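You operate a simulated robot arm through the tools that you are given. There is no shell and no other tool.

You run a simulated robot arm. Do the job below in one go: nothing can be reset, and whatever is moved stays where it is left.

TASK
Close the air slider, drain the trap bowl dry, open the slider again and set the regulator dial to 5.
Fine: the slider stays closed while the bowl drains; leave the other controls.

Only the result counts: the job must be done as asked and must still hold three seconds after the hand-in. Knocking over, shifting, dropping, spilling or breaking anything else fails it.

THE ROBOT
A 7-joint arm with a two-finger parallel gripper, fixed in place. Base frame: the origin is at the foot of the arm, x ahead of it, y to its left, z up. Lengths are in mm, angles in degrees, forces in N, time in s.
Its first joint turns from -166.0 to 166.0 degrees. Payload 3.43 kg.
The TCP is the grasp point between the finger pads, 30 mm short of the fingertips. In the tool frame z runs along the fingers and y along their closing line. The gripper opens to 94 mm. The fingers are 28 mm wide and 10 mm thick; the gripper's body (50 by 96 mm) begins 55 mm behind the TCP.
Orientation is that of the tool frame in the base frame, as a unit quaternion [x, y, z, w]. With the fingers straight down and closing along the base's y, the tool's x points along the base's -x, its y along +y and its z along -z.

THE INTERFACE
- The arm moves only by the tool drive_tool. Its argument "plan" is a list that holds one entry, the list of rows, each a list of 7 numbers: the turn, a rotation vector about the tool's x, y, z in units of 5 degrees (1.0 is 5 degrees), then the shift along the tool's x, y, z in units of 20 mm (1.0 is 20 mm), then the closure, from 0 (fully open) to 1 (shut). In form: [[[wx, wy, wz, x, y, z, jaw], ...]]. A call has 1 to 20 rows; each row shifts and turns the commanded pose from where the row before left it, along the tool's axes as they then stand. A call with a number of a shift or a turn outside -1 to 1 is refused whole. Each row takes 0.2 s and may step no farther than 50 mm and 8.6 degrees from the row before; otherwise, or with a gripper value out of range, the whole call is refused. A pose out of reach is approached as far as the arm can. The call stops where the force on the tool passes 60 N (or 10 N more than at its start, if that is more) or the arm is blocked; 0.2 s more then pass. The fingers move at their own pace (about 45 mm/s each) and stop on an object; they squeeze with about 32 N. The grip force told is the motor's: it shows also when the fingers shut on nothing. Time passes only in rows, and 0.2 s behind the last, so rows that do not move let the fingers close. The reply holds the time, the measured pose of the TCP, the force on the tool along the base axes, the opening and the grip force, in the units named above and with some noise, with the torque about the TCP (base axes, N m) and any sound that the robot's microphone picked up.
- Cameras (640 x 400 px; columns grow to the right, rows downward): "scene" is fixed at [392.6, 501.3, 1836.2]; the picture's right is [-0.18, -0.98, 0.00], its down [-0.79, 0.14, -0.60] and it looks along [0.59, -0.11, -0.80] (base axes); focal length 214 px, centre (320, 200). "wrist" rides on the gripper at [76, 14, -103] in the tool frame; the picture's right is [-0.18, 0.98, 0.00], its down [-0.75, -0.14, -0.64] and it looks along [-0.63, -0.12, 0.77] (tool axes); focal length 243 px, centre (320, 200). There is no depth. A picture from a camera that has moved, and an enlarged one, comes with that camera's place and axes in the base frame and with its lens. The place of the scene camera against the robot may be out by one fixed shift of up to 12 mm in any direction.
- camera(camera): a new picture of that camera. The clock stands still meanwhile.
- zoom(camera, box): a new picture of the part [left, top, right, bottom] of that camera's present view, enlarged. The clock stands still meanwhile.
- job_done(): hands the job in; it is judged then, once.

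Places have to be worked out from the pictures, the camera data and where the tool is seen. Open the gripper and draw the arm clear of the work before you hand the job in, unless the task says otherwise.

The tools are called after "Emit:" as a command line: name --argument value ..., lists and objects as JSON in quotes. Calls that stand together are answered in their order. drive_tool: Moves the arm, as the interface text tells. Its arguments: {"type":"object","properties":{"plan":{"type":"array"}},"required":["plan"]} The other tools are called the same way: camera (camera) takes a picture; zoom (camera, box) takes an enlarged picture of a part of a camera's view; job_done () hands the job in.

At the start:

```text
time_s: 0.0
eef_pos: [152.9, 481.6, 1418.5]
orientation: [0.0, 1.0, 0.0, 0.0]
wrist_force: [0.7, -1.2, 0.0]
wrist_torque: [-0.02, -0.01, 0.02]
opening: 93.6
finger_force: 0.0
```

scene: 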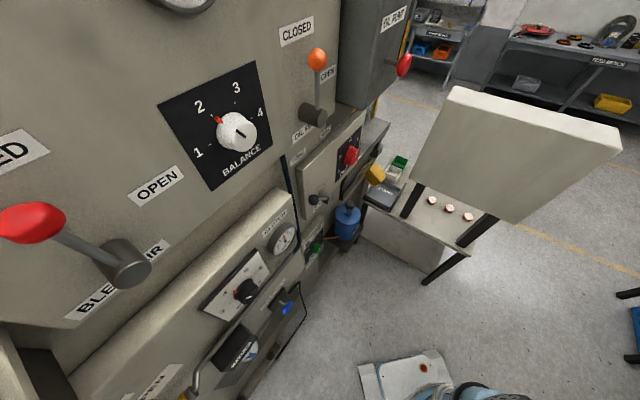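
wrist: 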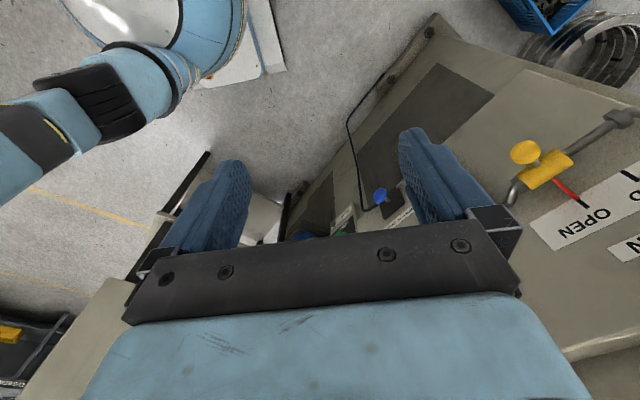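

The first pictures show a big panel with several controls, but I can't yet tell which ones are the air slider, trap bowl and regulator dial. I'll enlarge parts of the scene view to read the labels.

Emit:
zoom --camera "scene" --box '[180, 180, 340, 280]'

Emit:
zoom --camera "scene" --box '[120, 280, 320, 400]'

Emit:
zoom --camera "scene" --box '[280, 110, 420, 260]'

Emit:
zoom --camera "wrist" --box '[480, 60, 640, 260]'

Emit:
zoom --camera "wrist" --box '[260, 130, 460, 260]'

```text
4.00 times, centred on (260, 230) of scene
camera zoom: at [392.6, 501.3, 1836.2], right [-0.18, -0.98, 0.0], down [-0.79, 0.14, -0.6], along [0.59, -0.11, -0.8], focal length 858 px, centre (560, 80)
```

zoom: 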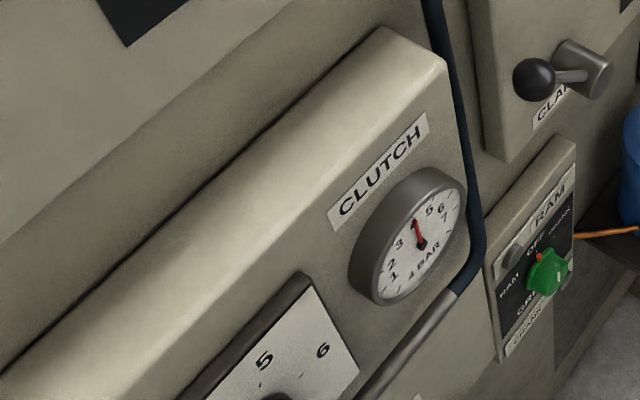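

```text
3.20 times, centred on (220, 340) of scene
camera zoom: at [392.6, 501.3, 1836.2], right [-0.18, -0.98, 0.0], down [-0.79, 0.14, -0.6], along [0.59, -0.11, -0.8], focal length 686 px, centre (640, -248)
```

zoom: 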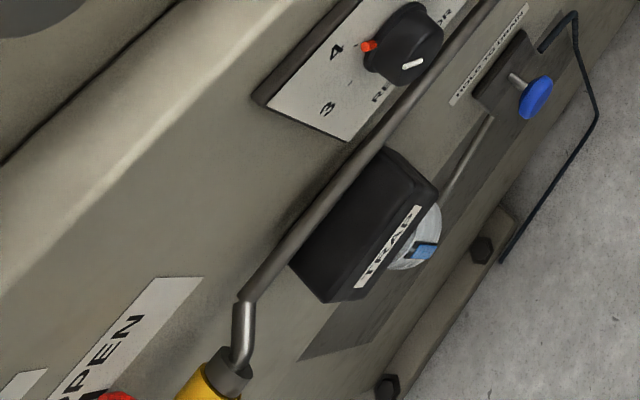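

```text
2.67 times, centred on (350, 185) of scene
camera zoom: at [392.6, 501.3, 1836.2], right [-0.18, -0.98, 0.0], down [-0.79, 0.14, -0.6], along [0.59, -0.11, -0.8], focal length 572 px, centre (240, 240)
```

zoom: 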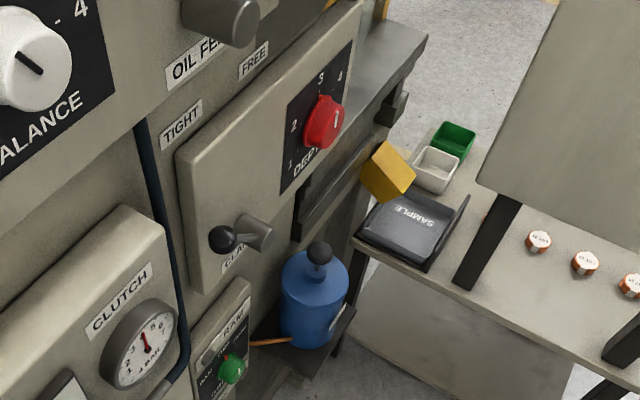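

```text
2.00 times, centred on (560, 160) of wrist
camera zoom: at [76.2, 495.9, 1520.0], right [0.18, 0.98, 0.0], down [0.75, -0.14, 0.64], along [0.63, -0.12, -0.77], focal length 485 px, centre (-160, 280)
```

zoom: 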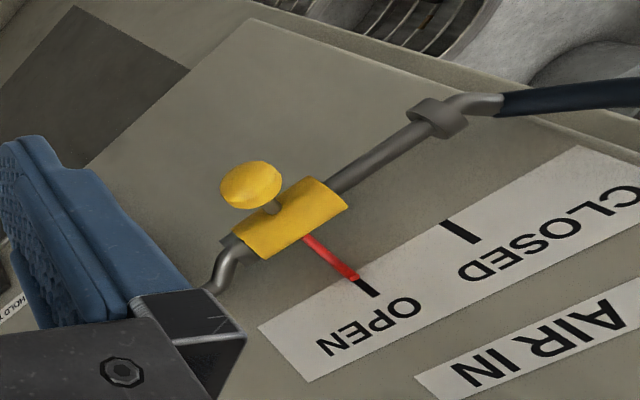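

```text
3.08 times, centred on (360, 195) of wrist
camera zoom: at [76.2, 495.9, 1520.0], right [0.18, 0.98, 0.0], down [0.75, -0.14, 0.64], along [0.63, -0.12, -0.77], focal length 746 px, centre (197, 215)
```

zoom: 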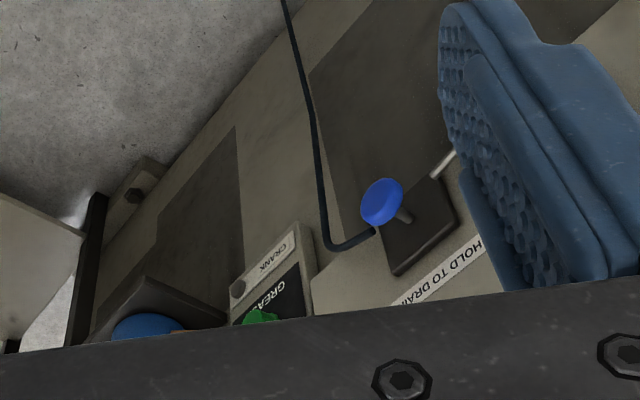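

The air slider is the yellow sleeve beside OPEN/CLOSED. The "HOLD TO DRAIN" button is blue, and the regulator is the black knob with the 3–6 scale. Triangulating gives a vertical panel about 800 mm out along azimuth 35°, with the button near (561, 589, 946). I'll start by yawing the tool to face the panel and lowering it in free space.

Emit:
drive_tool --plan '[[[0, 0, -1, 0, 0, 1, 0], [0, 0, -1, 0, 0, 1, 0], [0, 0, -1, 0, 0, 1, 0], [0, 0, -1, 0, 0, 1, 0], [0, 0, -1, 0, 0, 1, 0], [0, 0, -1, 0, 0, 1, 0], [0, 0, -1, 0, 0, 0.5, 0], [0, 0, 0, 0, 0, 0, 0]]]'

Emit:
camera --camera "wrist"

Emit:
camera --camera "scene"

```text
time_s: 1.8
eef_pos: [152.3, 482.5, 1288.8]
orientation: [-0.301, 0.954, 0.0, 0.001]
wrist_force: [0.4, 0.1, 0.4]
wrist_torque: [-0.02, 0.02, 0.01]
opening: 93.9
finger_force: 0.1
```

```text
taken
camera wrist: at [82.0, 450.2, 1390.0], right [-0.41, 0.91, 0.0], down [0.7, 0.32, 0.64], along [0.58, 0.27, -0.77], focal length 243 px, centre (320, 200)
```

wrist: 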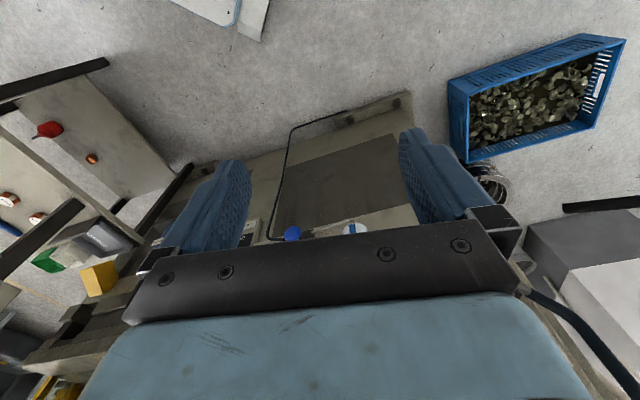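

```text
taken
```

scene: 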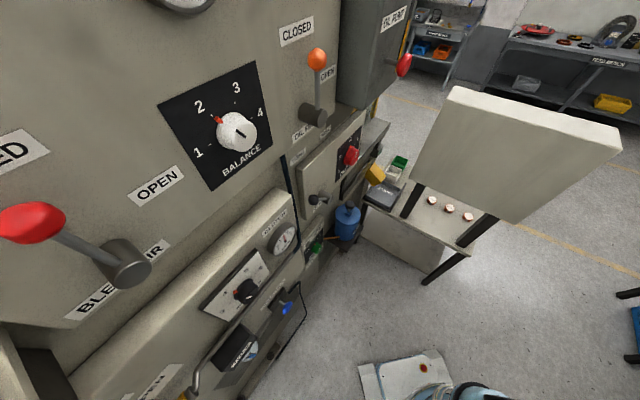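

The yaw tracked well and the wrist view shows the blue button and the bowl hanging below. Next I'll tilt the tool to horizontal, facing the panel, with a small forward motion that stays far from the panel.

Emit:
drive_tool --plan '[[[0, -1, 0, 0, 0, 0.3, 0], [0, -1, 0, 0, 0, 0.3, 0], [0, -1, 0, 0, 0, 0.3, 0], [0, -1, 0, 0, 0, 0.3, 0], [0, -1, 0, 0, 0, 0.3, 0], [0, -1, 0, 0, 0, 0.3, 0], [0, -1, 0, 0, 0, 0.3, 0], [0, -1, 0, 0, 0, 0.3, 0], [0, -1, 0, 0, 0, 0.3, 0], [0, 0, 0, 0, 0, 0, 0]]]'

Emit:
camera --camera "wrist"

```text
time_s: 4.0
eef_pos: [188.0, 490.9, 1236.9]
orientation: [-0.26, 0.888, 0.107, 0.363]
wrist_force: [0.5, -0.1, 0.0]
wrist_torque: [0.03, 0.02, 0.01]
opening: 93.8
finger_force: 0.1
```

```text
taken
camera wrist: at [75.3, 435.8, 1255.6], right [-0.42, 0.9, 0.13], down [0.15, -0.07, 0.99], along [0.9, 0.43, -0.1], focal length 243 px, centre (320, 200)
```

wrist: 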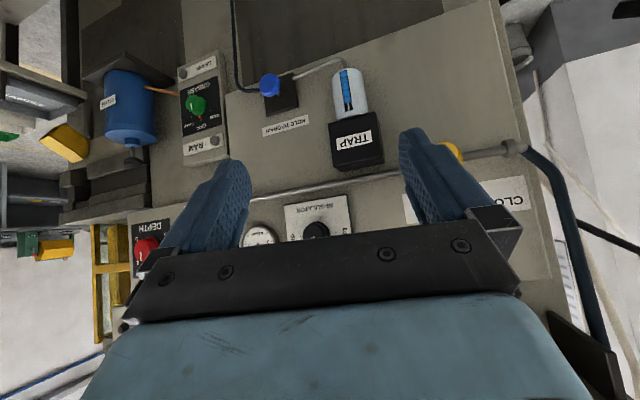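

The camera now sees the whole working area upside down: button, bowl, TRAP block, regulator knob, gauge and the slider at right. Triangulating the dial at about (557, 650, 1266) and the gauge at about (687, 551, 1267) puts the panel normal near azimuth 53°. I'll finish the tilt and yaw another 17.5°.

Emit:
drive_tool --plan '[[[0, -1, 0, 0, 0, 0, 0], [0, -1, 0, 0, 0, 0, 0], [0, -1, 0, 0, 0, 0, 0], [0, -1, 0, 0, 0, 0, 0], [0, -1, 0, 0, 0, 0, 0], [0, -1, 0, 0, 0, 0, 0], [0, -1, 0, 0, 0, 0, 0], [0, -1, 0, 0, 0, 0, 0], [0, -1, 0, 0, 0, 0, 0], [-1, 0, 0, 0, 0, 0, 0], [-1, 0, 0, 0, 0, 0, 0], [-1, 0, 0, 0, 0, 0, 0], [-0.5, 0, 0, 0, 0, 0, 0], [0, 0, 0, 0, 0, 0, 0]]]'

Emit:
camera --camera "wrist"

Emit:
camera --camera "scene"

```text
time_s: 7.2
eef_pos: [201.1, 489.0, 1230.2]
orientation: [-0.297, 0.653, 0.292, 0.633]
wrist_force: [-1.0, -0.6, 0.9]
wrist_torque: [-0.04, 0.03, 0.01]
opening: 93.8
finger_force: 0.0
stopped in row 14: the arm was blocked; the commanded pose is now the measured one
```

```text
taken
camera wrist: at [121.0, 419.5, 1156.4], right [-0.74, 0.64, 0.19], down [-0.29, -0.57, 0.77], along [0.6, 0.52, 0.61], focal length 243 px, centre (320, 200)
```

wrist: 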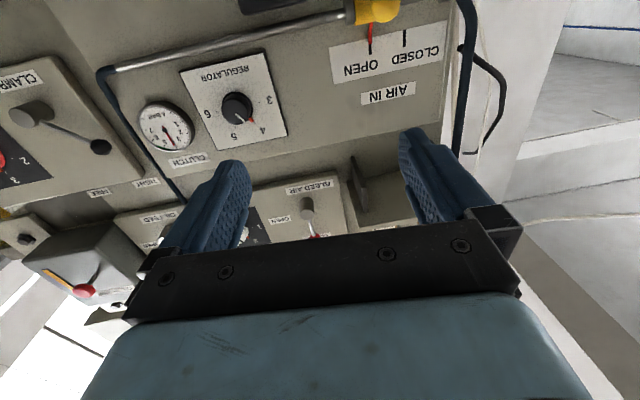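

```text
taken
```

scene: 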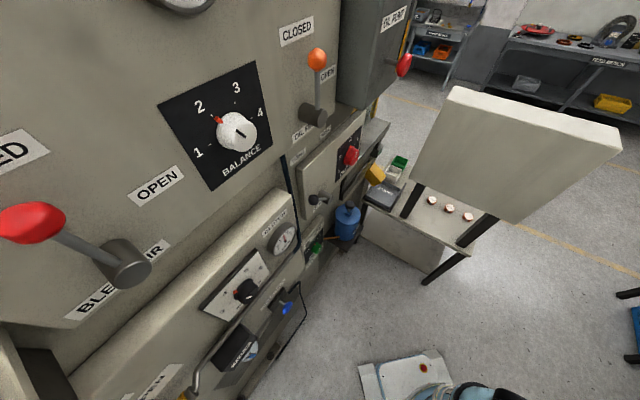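

The arm stopped on the last yaw row, probably at a joint limit, but the tool is now nearly horizontal at azimuth 49°. The view shows the regulator, gauge, OPEN/CLOSED labels and slider, so I'll zoom in for detail.

Emit:
zoom --camera "wrist" --box '[170, 40, 298, 120]'

Emit:
zoom --camera "wrist" --box '[190, 70, 290, 150]'

Emit:
zoom --camera "wrist" --box '[310, 0, 470, 100]'

Emit:
zoom --camera "wrist" --box '[100, 80, 228, 160]'

```text
5.00 times, centred on (234, 80) of wrist
camera zoom: at [121.0, 419.5, 1156.4], right [-0.74, 0.64, 0.19], down [-0.29, -0.57, 0.77], along [0.6, 0.52, 0.61], focal length 1213 px, centre (750, 800)
```

zoom: 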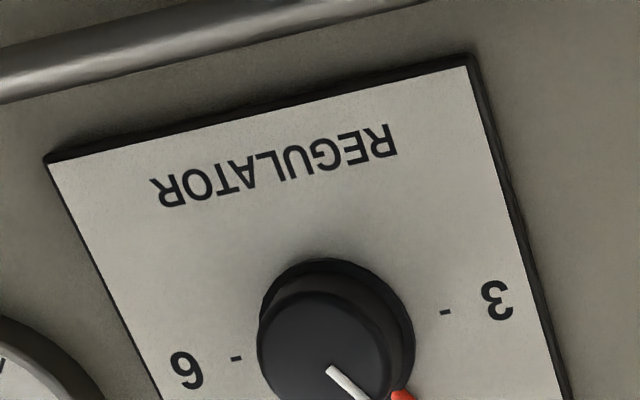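

```text
5.00 times, centred on (240, 110) of wrist
camera zoom: at [121.0, 419.5, 1156.4], right [-0.74, 0.64, 0.19], down [-0.29, -0.57, 0.77], along [0.6, 0.52, 0.61], focal length 1213 px, centre (720, 650)
```

zoom: 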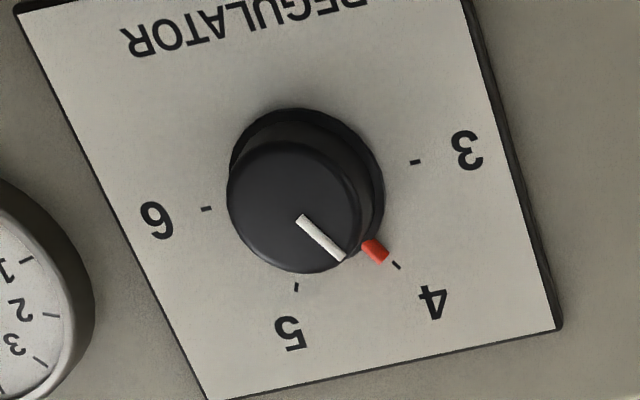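

```text
4.00 times, centred on (390, 50) of wrist
camera zoom: at [121.0, 419.5, 1156.4], right [-0.74, 0.64, 0.19], down [-0.29, -0.57, 0.77], along [0.6, 0.52, 0.61], focal length 970 px, centre (40, 800)
```

zoom: 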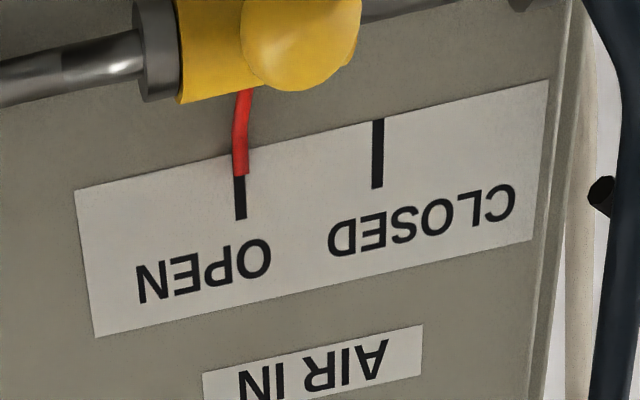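

```text
5.00 times, centred on (164, 120) of wrist
camera zoom: at [121.0, 419.5, 1156.4], right [-0.74, 0.64, 0.19], down [-0.29, -0.57, 0.77], along [0.6, 0.52, 0.61], focal length 1213 px, centre (1100, 600)
```

zoom: 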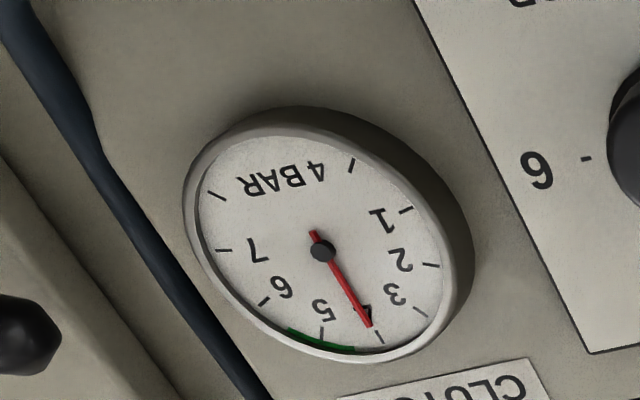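

The pointer sits at OPEN with CLOSED about 62 mm to the panel's left, and the dial is at 4. Two wrist views put the slider knob head at (320, 779, 1174), and the label slopes put the panel normal at azimuth ~43°. I'll square the tool to the panel and move to about 150 mm in front of the knob.

Emit:
drive_tool --plan '[[[0.6, -0.33, 0, 0, 0, 0.5, 0], [0.6, 0, 0, 0, 0, 0.5, 0], [0, 0, 0, 0.4, 0.9, 0.7, 0], [0, 0, 0, 0.4, 0.9, 0.7, 0], [0, 0, 0, 0.4, 0.9, 0.7, 0], [0, 0, 0, 0.4, 0.9, 0.7, 0], [0, 0, 0, 0.4, 0.9, 0.7, 0], [0, 0, 0, 0.4, 0.9, 0.7, 0], [0, 0, 0, 0.4, 0.9, 0.7, 0], [0, 0, 0, 0, 0, 0, 0]]]'

Emit:
camera --camera "wrist"

Emit:
camera --camera "scene"

```text
time_s: 9.4
eef_pos: [188.4, 666.3, 1178.6]
orientation: [-0.263, 0.653, 0.27, 0.657]
wrist_force: [0.0, 0.4, 0.6]
wrist_torque: [0.0, -0.03, 0.01]
opening: 93.9
finger_force: 0.0
```

```text
taken
camera wrist: at [104.8, 605.3, 1102.7], right [-0.69, 0.7, 0.19], down [-0.36, -0.56, 0.75], along [0.63, 0.44, 0.64], focal length 243 px, centre (320, 200)
```

wrist: 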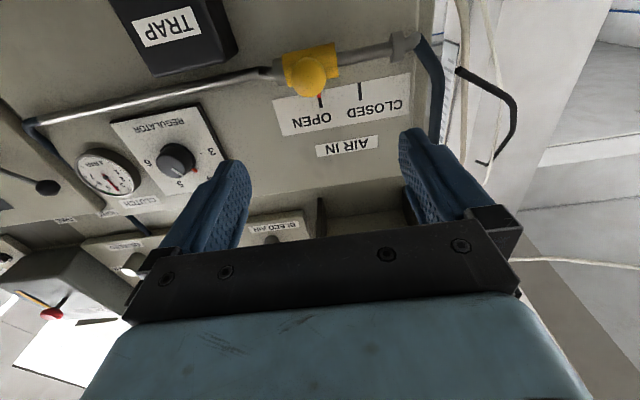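

```text
taken
```

scene: 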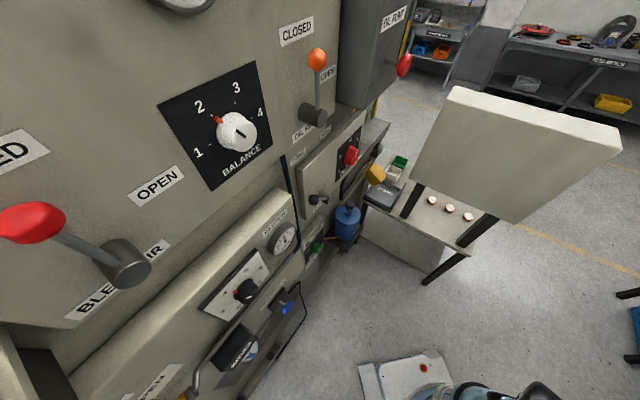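

The knob head appears at wrist pixel (310, 75). Combining this with the first wrist view puts it at about (326, 789, 1166), which is 14 mm lower, 8 mm right and 184 mm ahead of the TCP. I'll zoom in to check the knob's shape and how square the tool is to the panel.

Emit:
zoom --camera "wrist" --box '[250, 20, 426, 130]'

Emit:
zoom --camera "wrist" --box '[0, 0, 256, 160]'

```text
3.64 times, centred on (338, 75) of wrist
camera zoom: at [104.8, 605.3, 1102.7], right [-0.69, 0.7, 0.19], down [-0.36, -0.56, 0.75], along [0.63, 0.44, 0.64], focal length 882 px, centre (254, 654)
```

zoom: 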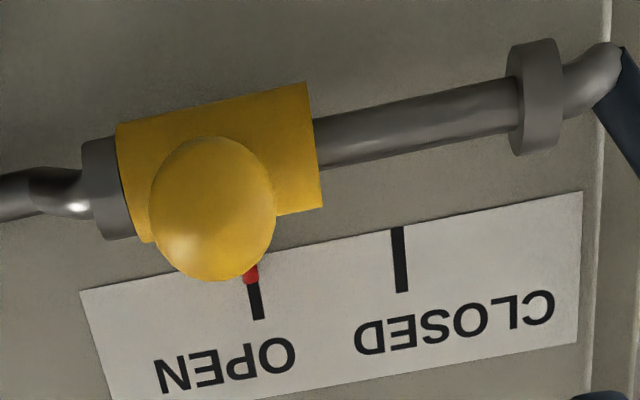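

```text
2.50 times, centred on (128, 80) of wrist
camera zoom: at [104.8, 605.3, 1102.7], right [-0.69, 0.7, 0.19], down [-0.36, -0.56, 0.75], along [0.63, 0.44, 0.64], focal length 606 px, centre (800, 500)
```

zoom: 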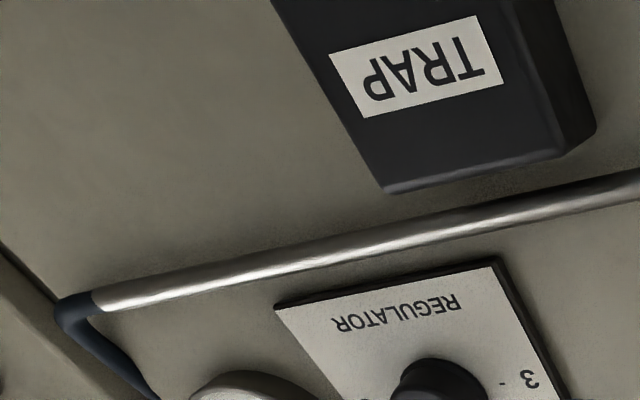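

The slider sleeve sits against its right-hand collar, with a ball knob about 38 mm across in front and a clear pipe toward CLOSED. I'll line up laterally and advance 110 mm, then check alignment before going around the knob.

Emit:
drive_tool --plan '[[[0, 0, 0, 0.2, -0.17, 0.7, 0], [0, 0, 0, 0.2, -0.17, 0.8, 0], [0, 0, 0, 0.2, -0.17, 0.8, 0], [0, 0, 0, 0, 0, 0.8, 0], [0, 0, 0, 0, 0, 0.8, 0], [0, 0, 0, 0, 0, 0.8, 0], [0, 0, 0, 0, 0, 0.8, 0], [0, 0, 0, 0, 0, 0, 0]]]'

Emit:
camera --camera "wrist"

Emit:
camera --camera "scene"

```text
time_s: 11.2
eef_pos: [271.9, 734.7, 1167.9]
orientation: [-0.263, 0.653, 0.27, 0.657]
wrist_force: [0.2, -0.2, 0.0]
wrist_torque: [-0.01, -0.01, -0.01]
opening: 94.0
finger_force: 0.2
```

```text
taken
camera wrist: at [188.7, 673.6, 1091.0], right [-0.69, 0.7, 0.19], down [-0.36, -0.56, 0.75], along [0.63, 0.44, 0.64], focal length 243 px, centre (320, 200)
```

wrist: 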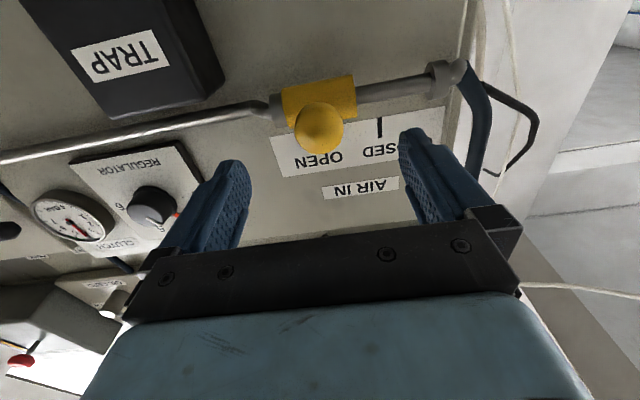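

```text
taken
```

scene: 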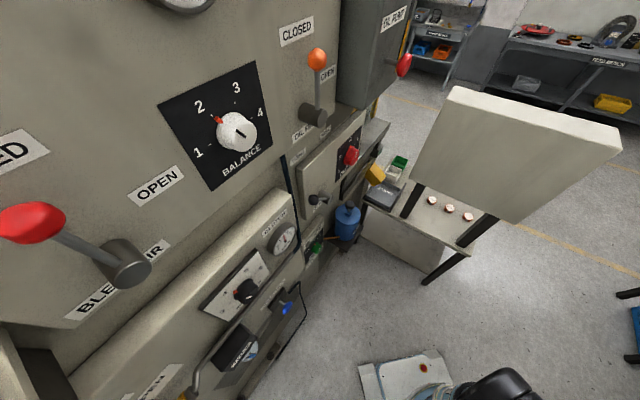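

The knob is nearly centred, about 77 mm ahead and within 2 mm laterally. I'll advance 62 mm so the pads straddle the ball and then close on it.

Emit:
drive_tool --plan '[[[0, 0, 0, 0, -0.05, 0.8, 0], [0, 0, 0, 0, 0, 0.8, 0], [0, 0, 0, 0, 0, 0.8, 0], [0, 0, 0, 0, 0, 0.7, 0], [0, 0, 0, 0, 0, 0, 0]]]'

Emit:
camera --camera "wrist"

Emit:
camera --camera "scene"

```text
time_s: 12.4
eef_pos: [319.7, 778.0, 1169.3]
orientation: [-0.263, 0.653, 0.269, 0.657]
wrist_force: [0.2, 0.6, 0.3]
wrist_torque: [0.03, 0.01, 0.0]
opening: 94.2
finger_force: 0.0
```

```text
taken
camera wrist: at [235.7, 717.3, 1091.7], right [-0.69, 0.7, 0.19], down [-0.36, -0.56, 0.75], along [0.63, 0.44, 0.64], focal length 243 px, centre (320, 200)
```

wrist: 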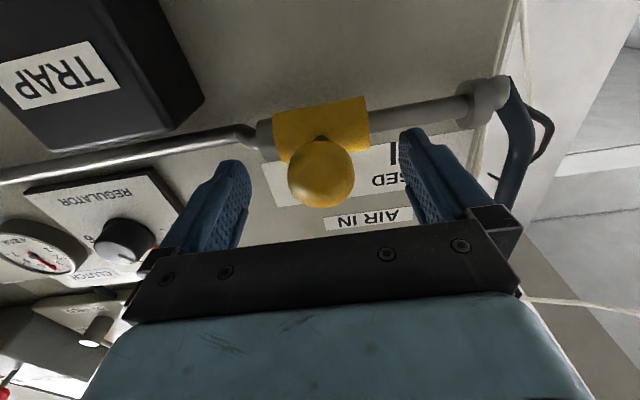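

```text
taken
```

scene: 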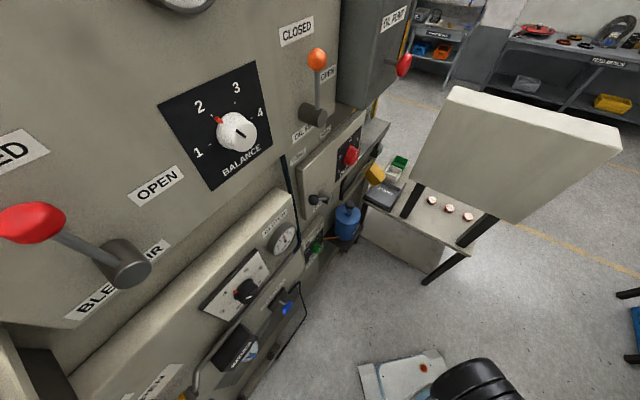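

The ball sits centred between the fingers, about 12 mm ahead of the TCP, with no contact forces. I'll close the gripper on it.

Emit:
drive_tool --plan '[[[0, 0, 0, 0, 0, 0.1, 1], [0, 0, 0, 0, 0, 0, 1], [0, 0, 0, 0, 0, 0, 1], [0, 0, 0, 0, 0, 0, 1], [0, 0, 0, 0, 0, 0, 1], [0, 0, 0, 0, 0, 0, 1]]]'

Emit:
zoom --camera "wrist" --box '[240, 60, 528, 240]'

```text
time_s: 13.8
eef_pos: [318.9, 779.4, 1169.1]
orientation: [-0.262, 0.654, 0.268, 0.657]
wrist_force: [-0.2, 1.6, -0.6]
wrist_torque: [0.01, 0.01, 0.02]
opening: 37.1
finger_force: 45.0
```

```text
2.22 times, centred on (384, 150) of wrist
camera zoom: at [236.5, 718.8, 1091.4], right [-0.69, 0.7, 0.19], down [-0.36, -0.56, 0.75], along [0.63, 0.44, 0.64], focal length 539 px, centre (178, 311)
```

zoom: 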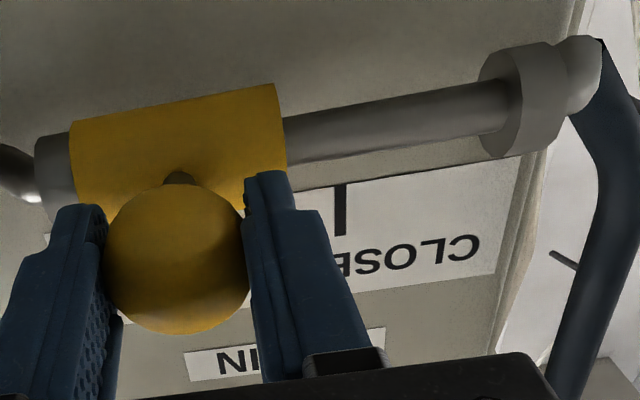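

The grip is firm at 37 mm opening. I'll slide left along tool +y toward CLOSED for the first 30 mm and watch the force.

Emit:
drive_tool --plan '[[[0, 0, 0, 0, 0.3, 0, 1], [0, 0, 0, 0, 0.4, 0, 1], [0, 0, 0, 0, 0.4, 0, 1], [0, 0, 0, 0, 0.4, 0, 1], [0, 0, 0, 0, 0, 0, 1]]]'

Emit:
zoom --camera "wrist" --box '[240, 60, 528, 240]'

```text
time_s: 15.0
eef_pos: [297.7, 799.9, 1169.0]
orientation: [-0.263, 0.652, 0.27, 0.658]
wrist_force: [0.2, 1.1, 3.3]
wrist_torque: [0.1, 0.07, 0.01]
opening: 37.2
finger_force: 45.1
```

```text
2.22 times, centred on (384, 150) of wrist
camera zoom: at [214.9, 740.5, 1091.3], right [-0.69, 0.7, 0.19], down [-0.36, -0.56, 0.75], along [0.63, 0.44, 0.64], focal length 539 px, centre (178, 311)
```

zoom: 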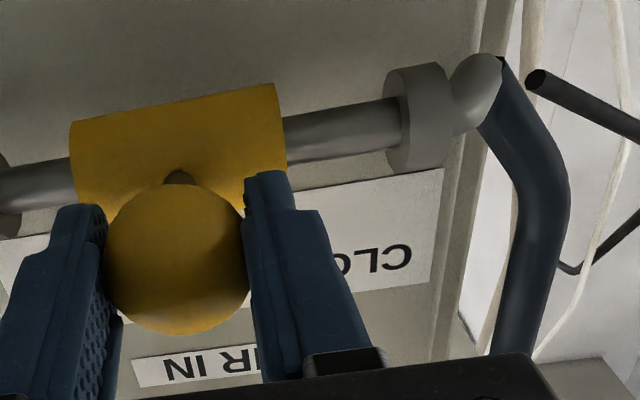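

The slider moved 30 mm with low force, and the remaining gap to the left collar is about 31 mm, which matches CLOSED at that end stop. I'll go on to the stop.

Emit:
drive_tool --plan '[[[0, 0, 0, 0, 0.4, 0, 1], [0, 0, 0, 0, 0.4, 0, 1], [0, 0, 0, 0, 0.4, 0, 1], [0, 0, 0, 0, 0.25, 0, 1], [0, 0, 0, 0, 0.1, 0, 1], [0, 0, 0, 0, 0.05, 0, 1], [0, 0, 0, 0, 0, 0, 1]]]'

Emit:
zoom --camera "wrist" --box '[240, 60, 528, 240]'

Emit:
camera --camera "scene"

```text
time_s: 16.6
eef_pos: [276.6, 822.3, 1168.2]
orientation: [-0.263, 0.653, 0.269, 0.657]
wrist_force: [1.2, -0.4, -1.8]
wrist_torque: [-0.1, 0.2, -0.14]
opening: 37.2
finger_force: 45.1
```

```text
2.22 times, centred on (384, 150) of wrist
camera zoom: at [192.9, 762.4, 1091.5], right [-0.69, 0.7, 0.19], down [-0.36, -0.56, 0.75], along [0.63, 0.44, 0.64], focal length 539 px, centre (178, 311)
```

zoom: 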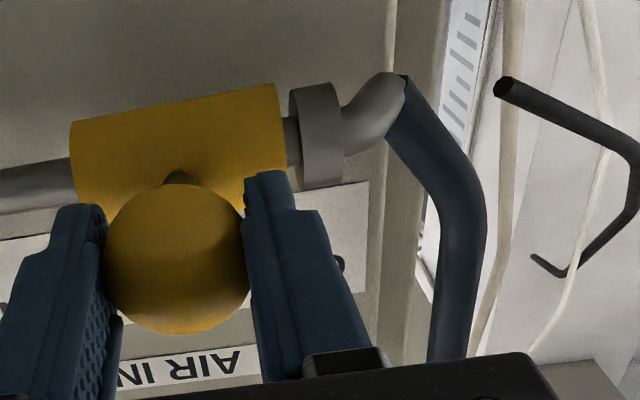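

```text
taken
```

scene: 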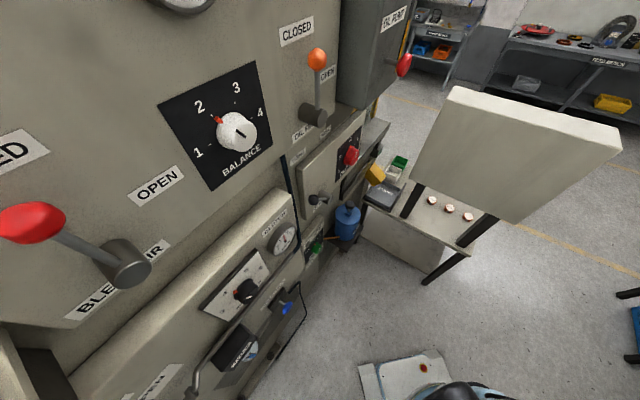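

There is still a sliver of gap to the left collar after 60 mm of travel. I'll push a few more millimetres until the stop is felt.

Emit:
drive_tool --plan '[[[0, 0, 0, 0, 0.1, 0, 1], [0, 0, 0, 0, 0.1, 0, 1], [0, 0, 0, 0, 0.05, 0, 1], [0, 0, 0, 0, 0, 0, 1]]]'

Emit:
zoom --camera "wrist" --box '[240, 60, 528, 240]'

```text
time_s: 17.6
eef_pos: [275.4, 823.2, 1169.5]
orientation: [-0.261, 0.654, 0.266, 0.658]
wrist_force: [2.2, -28.2, 0.3]
wrist_torque: [0.12, 0.01, -0.57]
opening: 37.3
finger_force: 44.9
stopped in row 4: the force on the tool passed its limit at 61 N (the readings are from after the stop); the commanded pose is now the measured one
```

```text
2.22 times, centred on (384, 150) of wrist
camera zoom: at [192.0, 763.9, 1091.6], right [-0.68, 0.71, 0.19], down [-0.37, -0.55, 0.75], along [0.63, 0.44, 0.64], focal length 539 px, centre (178, 311)
```

zoom: 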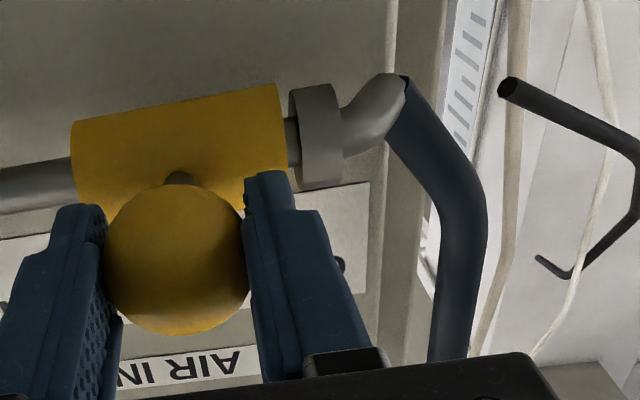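

The force limit showed the stop has been reached, so the slider is fully at CLOSED. I'll open the fingers, back straight out and check the pointer.

Emit:
drive_tool --plan '[[[0, 0, 0, 0, 0, 0, 0], [0, 0, 0, 0, 0, 0, 0], [0, 0, 0, 0, 0, 0, 0], [0, 0, 0, 0, 0, 0, 0], [0, 0, 0, 0, 0, -0.8, 0], [0, 0, 0, 0, 0, -0.9, 0], [0, 0, 0, 0, 0, -0.9, 0], [0, 0, 0, 0, 0, -0.9, 0], [0, 0, 0, 0, 0, -0.9, 0], [0, 0, 0, 0, 0, -0.9, 0], [0, 0, 0, 0, 0, -0.9, 0], [0, 0, 0, 0, 0, 0, 0]]]'

Emit:
camera --camera "wrist"

Emit:
zoom --camera "wrist" --box '[250, 60, 426, 170]'

Emit:
zoom --camera "scene" --box '[120, 280, 320, 400]'

```text
time_s: 20.2
eef_pos: [184.7, 738.5, 1168.4]
orientation: [-0.261, 0.654, 0.267, 0.658]
wrist_force: [-0.5, 0.3, -0.1]
wrist_torque: [-0.03, -0.04, -0.01]
opening: 94.0
finger_force: 0.0
```

```text
taken
camera wrist: at [101.4, 678.7, 1090.1], right [-0.68, 0.71, 0.19], down [-0.37, -0.55, 0.75], along [0.63, 0.44, 0.64], focal length 243 px, centre (320, 200)
```

wrist: 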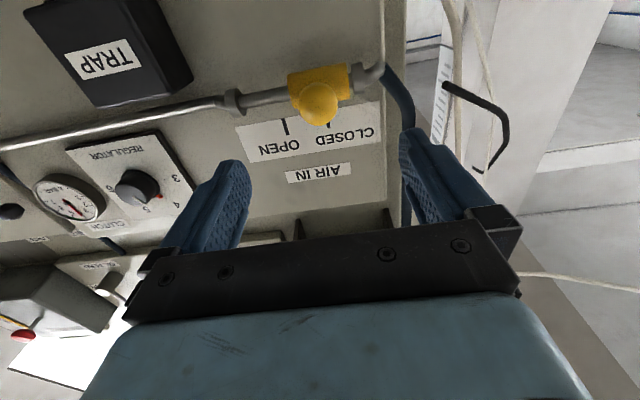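

```text
3.64 times, centred on (338, 115) of wrist
camera zoom: at [101.4, 678.7, 1090.1], right [-0.68, 0.71, 0.19], down [-0.37, -0.55, 0.75], along [0.63, 0.44, 0.64], focal length 882 px, centre (254, 509)
```

zoom: 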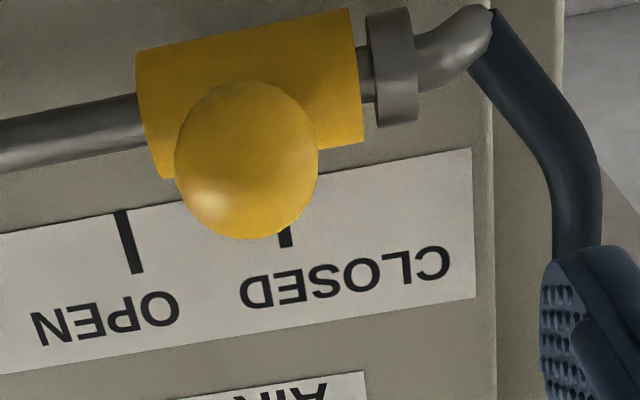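

```text
3.20 times, centred on (220, 340) of scene
camera zoom: at [392.6, 501.3, 1836.2], right [-0.18, -0.98, 0.0], down [-0.79, 0.14, -0.6], along [0.59, -0.11, -0.8], focal length 686 px, centre (640, -248)
```

zoom: 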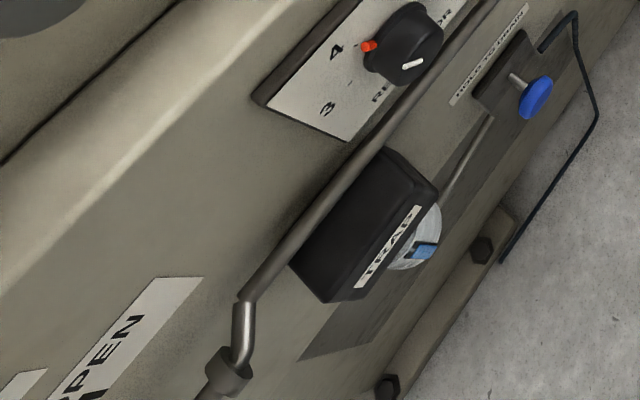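

The sleeve is at the CLOSED mark and stays there. Next I'll travel right 370 mm and down 200 mm, backing off slightly, to stand in front of the HOLD TO DRAIN button.

Emit:
drive_tool --plan '[[[0, 0, 0, 0, -0.9, -0.4, 0], [0, 0, 0, 0, -0.9, -0.4, 0], [0, 0, 0, 0, -0.9, -0.4, 0], [0, 0, 0, 0, -0.9, -0.4, 0], [0, 0, 0, 0, -0.9, 0, 0], [0, 0, 0, 0.6, -0.9, 0, 0], [0, 0, 0, 0.6, -0.9, 0, 0], [0, 0, 0, 0.6, -0.9, 0, 0], [0, 0, 0, 0.6, -0.9, 0, 0], [0, 0, 0, 0.6, -0.9, 0, 0], [0, 0, 0, 0.6, -0.9, 0, 0], [0, 0, 0, 0.6, -0.9, 0, 0], [0, 0, 0, 0.6, -0.9, 0, 0], [0, 0, 0, 0.6, -0.9, 0, 0], [0, 0, 0, 0.6, -0.9, 0, 0], [0, 0, 0, 0.6, -0.9, 0, 0], [0, 0, 0, 0.6, -0.9, 0, 0], [0, 0, 0, 0.6, -0.9, 0, 0], [0, 0, 0, 0.6, -0.9, 0, 0], [0, 0, 0, 0, 0, 0, 0]]]'

Emit:
camera --camera "wrist"

Emit:
camera --camera "scene"

```text
time_s: 24.4
eef_pos: [403.2, 484.4, 997.8]
orientation: [-0.262, 0.655, 0.266, 0.657]
wrist_force: [0.5, -0.3, 0.2]
wrist_torque: [0.0, 0.0, -0.01]
opening: 94.1
finger_force: 0.1
out of reach, approached as far as the arm can: row 19
```

```text
taken
camera wrist: at [319.7, 425.0, 920.1], right [-0.68, 0.71, 0.19], down [-0.37, -0.55, 0.75], along [0.63, 0.44, 0.64], focal length 243 px, centre (320, 200)
```

wrist: 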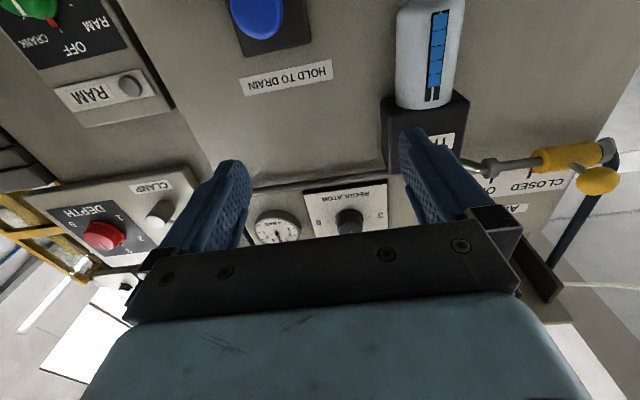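

```text
taken
```

scene: 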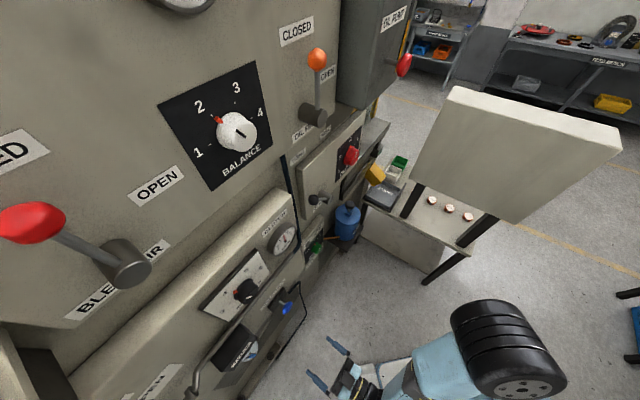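

The arm is near its inner reach limit here, so it stopped a little short. Combining three views puts the button disc at about (580, 594, 925), roughly 75 mm lower, 50 mm right and 203 mm ahead of the TCP. I'll zoom to inspect the button and the bowl's sight strip.

Emit:
zoom --camera "wrist" --box '[200, 0, 360, 100]'

Emit:
zoom --camera "wrist" --box '[360, 0, 520, 160]'

Emit:
zoom --camera "scene" --box '[200, 270, 440, 400]'

```text
4.00 times, centred on (280, 50) of wrist
camera zoom: at [319.7, 425.0, 920.1], right [-0.68, 0.71, 0.19], down [-0.37, -0.55, 0.75], along [0.63, 0.44, 0.64], focal length 970 px, centre (480, 800)
```

zoom: 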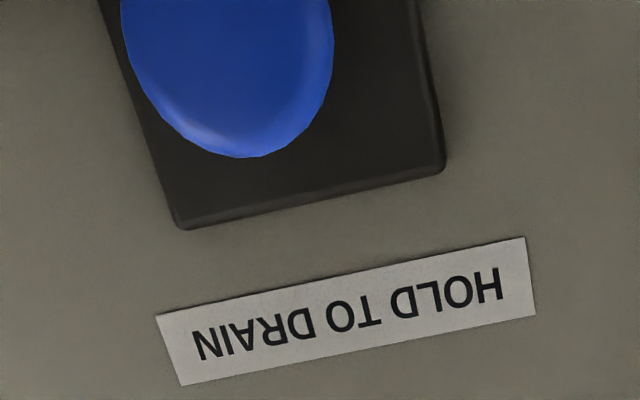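

```text
2.50 times, centred on (440, 80) of wrist
camera zoom: at [319.7, 425.0, 920.1], right [-0.68, 0.71, 0.19], down [-0.37, -0.55, 0.75], along [0.63, 0.44, 0.64], focal length 606 px, centre (20, 500)
```

zoom: 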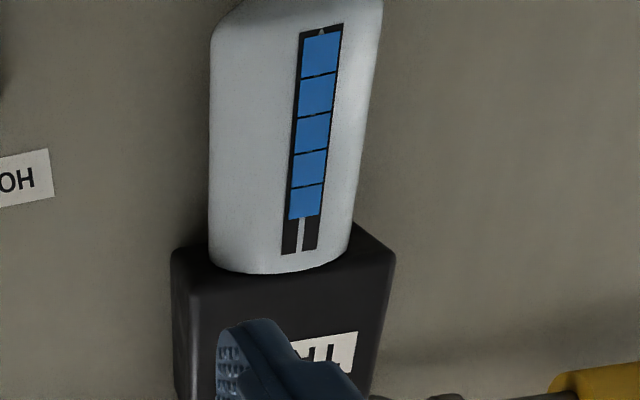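

```text
2.67 times, centred on (320, 335) of scene
camera zoom: at [392.6, 501.3, 1836.2], right [-0.18, -0.98, 0.0], down [-0.79, 0.14, -0.6], along [0.59, -0.11, -0.8], focal length 572 px, centre (320, -160)
```

zoom: 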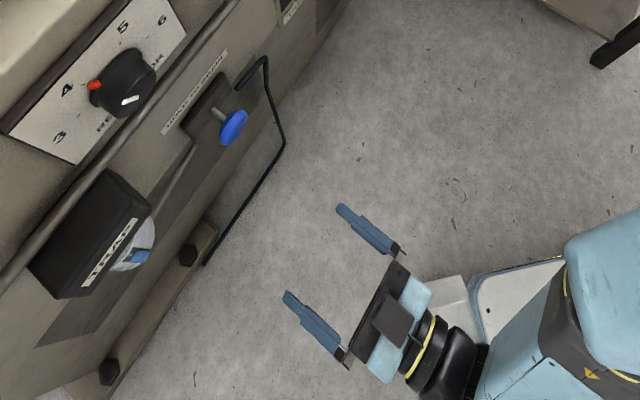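

The bowl's strip is filled with blue over five marks, and the button is a blue mushroom disc on a block below its label. I'll close the fingers and move down, right and forward to get a clear view of the button before pressing.

Emit:
drive_tool --plan '[[[0, 0, 0, 0, 0, 0.8, 1], [0, 0, 0, 0.4, -0.3, 0.8, 1], [0, 0, 0, 0.5, -0.3, 0.6, 1], [0, 0, 0, 0.5, -0.3, 0.6, 1], [0, 0, 0, 0.5, -0.3, 0.4, 1], [0, 0, 0, 0.5, -0.3, 0.4, 1], [0, 0, 0, 0.4, -0.3, 0.4, 1], [0, 0, 0, 0, 0, 0, 1]]]'

Emit:
camera --camera "wrist"

Emit:
zoom --camera "scene" --box '[200, 270, 440, 400]'

```text
time_s: 26.2
eef_pos: [484.8, 515.3, 941.6]
orientation: [-0.261, 0.654, 0.267, 0.658]
wrist_force: [-0.1, 0.1, -0.2]
wrist_torque: [-0.02, -0.03, -0.02]
opening: 0.1
finger_force: 32.5
```

```text
taken
camera wrist: at [401.8, 454.9, 864.8], right [-0.68, 0.71, 0.19], down [-0.37, -0.55, 0.75], along [0.63, 0.44, 0.64], focal length 243 px, centre (320, 200)
```

wrist: 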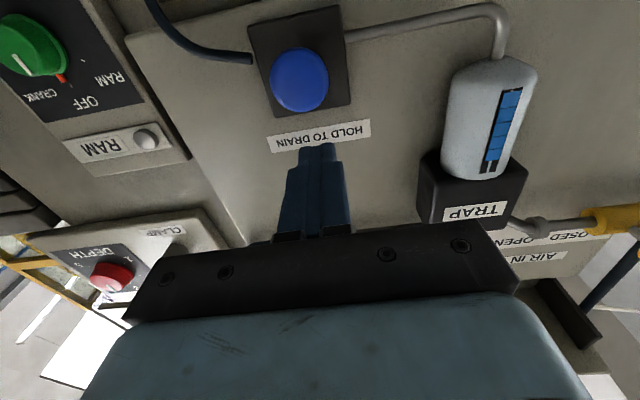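

```text
2.67 times, centred on (320, 335) of scene
camera zoom: at [392.6, 501.3, 1836.2], right [-0.18, -0.98, 0.0], down [-0.79, 0.14, -0.6], along [0.59, -0.11, -0.8], focal length 572 px, centre (320, -160)
```

zoom: 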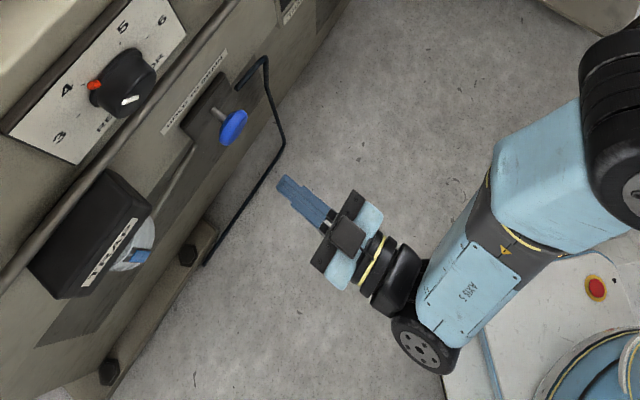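

The fingers are closed. Views C1 and C6 agree within 0.5 mm that the button disc centre is at (591, 596, 918), i.e. 25 mm down, 15 mm right and 132 mm ahead of the TCP. I'll align and advance to about 15 mm short of contact.

Emit:
drive_tool --plan '[[[0, 0, 0, 0.4, -0.25, 0.8, 1], [0, 0, 0, 0.4, -0.25, 0.8, 1], [0, 0, 0, 0.44, -0.25, 0.8, 1], [0, 0, 0, 0, 0, 0.8, 1], [0, 0, 0, 0, 0, 0.6, 1], [0, 0, 0, 0, 0, 0, 1]]]'

Emit:
camera --camera "wrist"

Emit:
zoom --camera "scene" --box '[200, 270, 440, 400]'

```text
time_s: 27.6
eef_pos: [548.1, 557.7, 918.6]
orientation: [-0.258, 0.656, 0.263, 0.659]
wrist_force: [-0.7, -0.2, -0.2]
wrist_torque: [0.02, -0.05, -0.01]
opening: 0.0
finger_force: 31.6
out of reach, approached as far as the arm can: row 5
```

```text
taken
camera wrist: at [464.4, 498.7, 840.7], right [-0.67, 0.71, 0.19], down [-0.37, -0.55, 0.75], along [0.64, 0.44, 0.64], focal length 243 px, centre (320, 200)
```

wrist: 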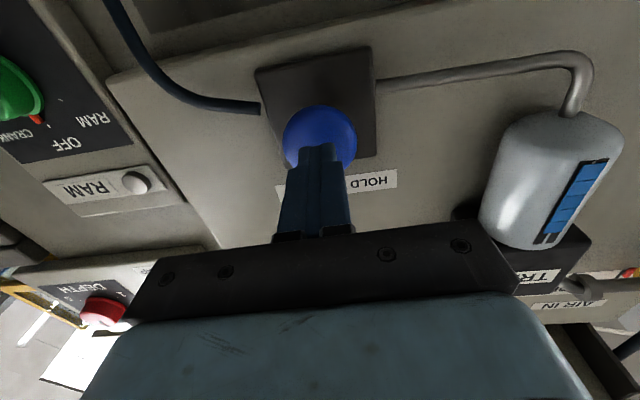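

```text
2.67 times, centred on (320, 335) of scene
camera zoom: at [392.6, 501.3, 1836.2], right [-0.18, -0.98, 0.0], down [-0.79, 0.14, -0.6], along [0.59, -0.11, -0.8], focal length 572 px, centre (320, -160)
```

zoom: 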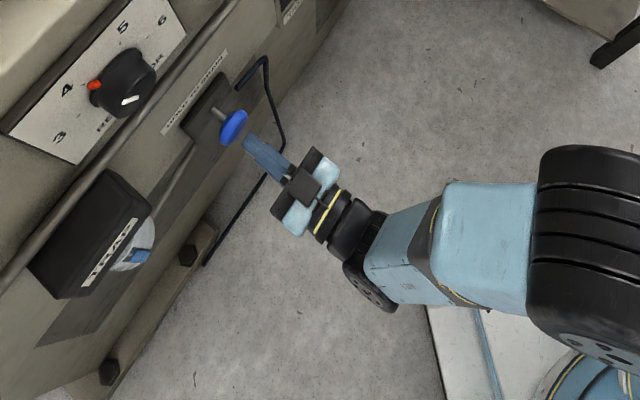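

The fingertips are about 20 mm from the button face and well centred, but the arm reports a reach limit, most likely the wrist joint at this low height. Pitching the tool down about 15° should ease that joint and still allow a clean press.

Emit:
drive_tool --plan '[[[0, 1, 0, 0, 0, 0, 1], [0, 1, 0, 0, 0, 0, 1], [0, 1, 0, 0, 0, 0, 1], [0, 0, 0, 0, 0, 0, 1]]]'

Emit:
camera --camera "wrist"

Emit:
zoom --camera "scene" --box '[200, 270, 440, 400]'

```text
time_s: 28.6
eef_pos: [548.8, 558.3, 919.6]
orientation: [-0.294, 0.735, 0.23, 0.566]
wrist_force: [0.0, 0.5, -0.6]
wrist_torque: [-0.03, -0.01, 0.0]
opening: 0.0
finger_force: 32.2
```

```text
taken
camera wrist: at [452.9, 486.9, 869.6], right [-0.65, 0.74, 0.18], down [-0.21, -0.4, 0.89], along [0.73, 0.54, 0.42], focal length 243 px, centre (320, 200)
```

wrist: 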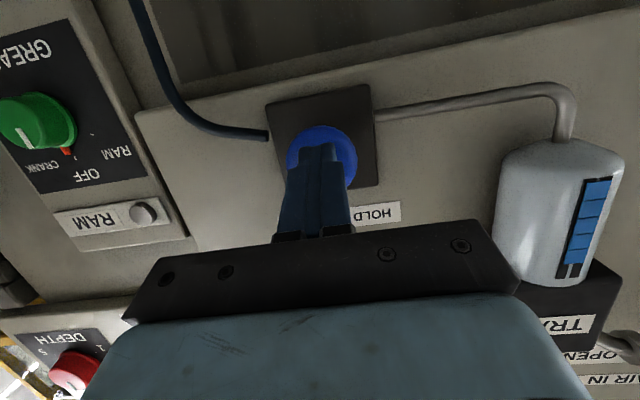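

```text
2.67 times, centred on (320, 335) of scene
camera zoom: at [392.6, 501.3, 1836.2], right [-0.18, -0.98, 0.0], down [-0.79, 0.14, -0.6], along [0.59, -0.11, -0.8], focal length 572 px, centre (320, -160)
```

zoom: 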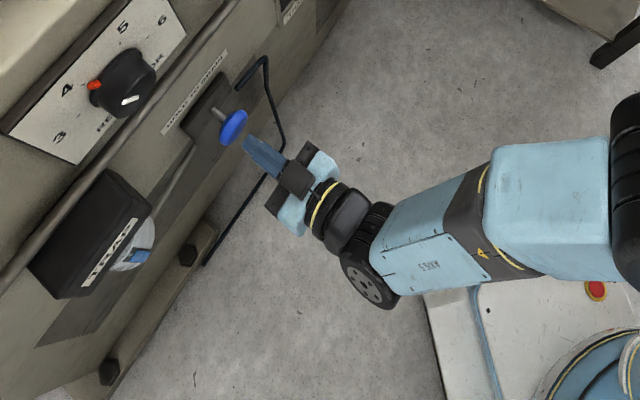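

With the tool pitched down about 15° the reach warning is gone, the fingertips line up with the disc and the bowl stays in view. I'll lower 6 mm to centre the contact, then creep horizontally toward the button.

Emit:
drive_tool --plan '[[[0, 0, 0, 0.29, 0, 0.08, 1], [0, 0, 0, -0.05, 0, 0.193, 1], [0, 0, 0, -0.05, 0, 0.193, 1], [0, 0, 0, -0.05, 0, 0.193, 1], [0, 0, 0, -0.05, 0, 0.193, 1], [0, 0, 0, 0, 0, 0, 1]]]'

Emit:
camera --camera "wrist"

Emit:
zoom --camera "scene" --box '[240, 280, 340, 342]'

```text
time_s: 30.0
eef_pos: [558.7, 569.5, 912.4]
orientation: [-0.294, 0.734, 0.23, 0.566]
wrist_force: [-2.3, -2.0, -0.4]
wrist_torque: [-0.05, -0.04, -0.01]
opening: 0.2
finger_force: 32.1
```

```text
taken
camera wrist: at [464.6, 497.7, 863.6], right [-0.65, 0.74, 0.18], down [-0.21, -0.4, 0.89], along [0.73, 0.54, 0.42], focal length 243 px, centre (320, 200)
```

wrist: 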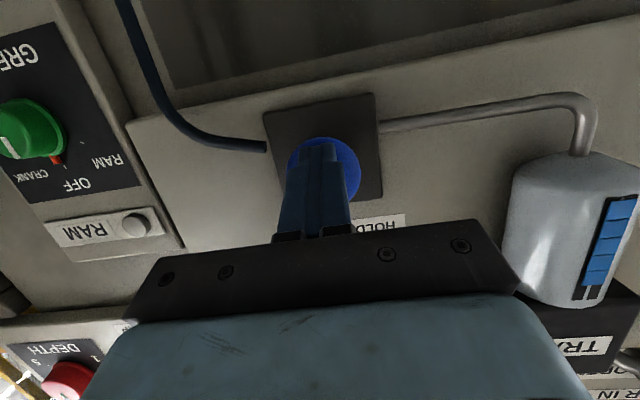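

```text
6.40 times, centred on (290, 311) of scene
camera zoom: at [392.6, 501.3, 1836.2], right [-0.18, -0.98, 0.0], down [-0.79, 0.14, -0.6], along [0.59, -0.11, -0.8], focal length 1373 px, centre (512, -510)
```

zoom: 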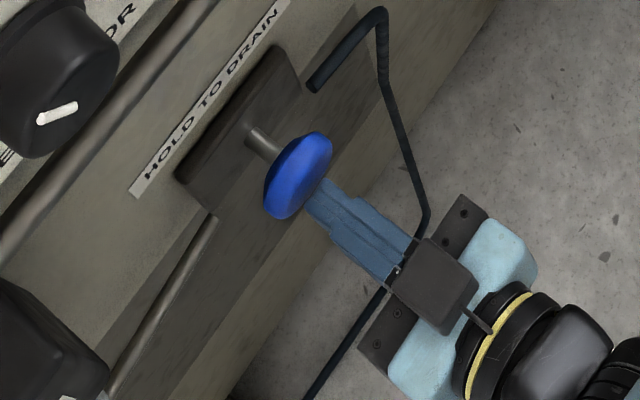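

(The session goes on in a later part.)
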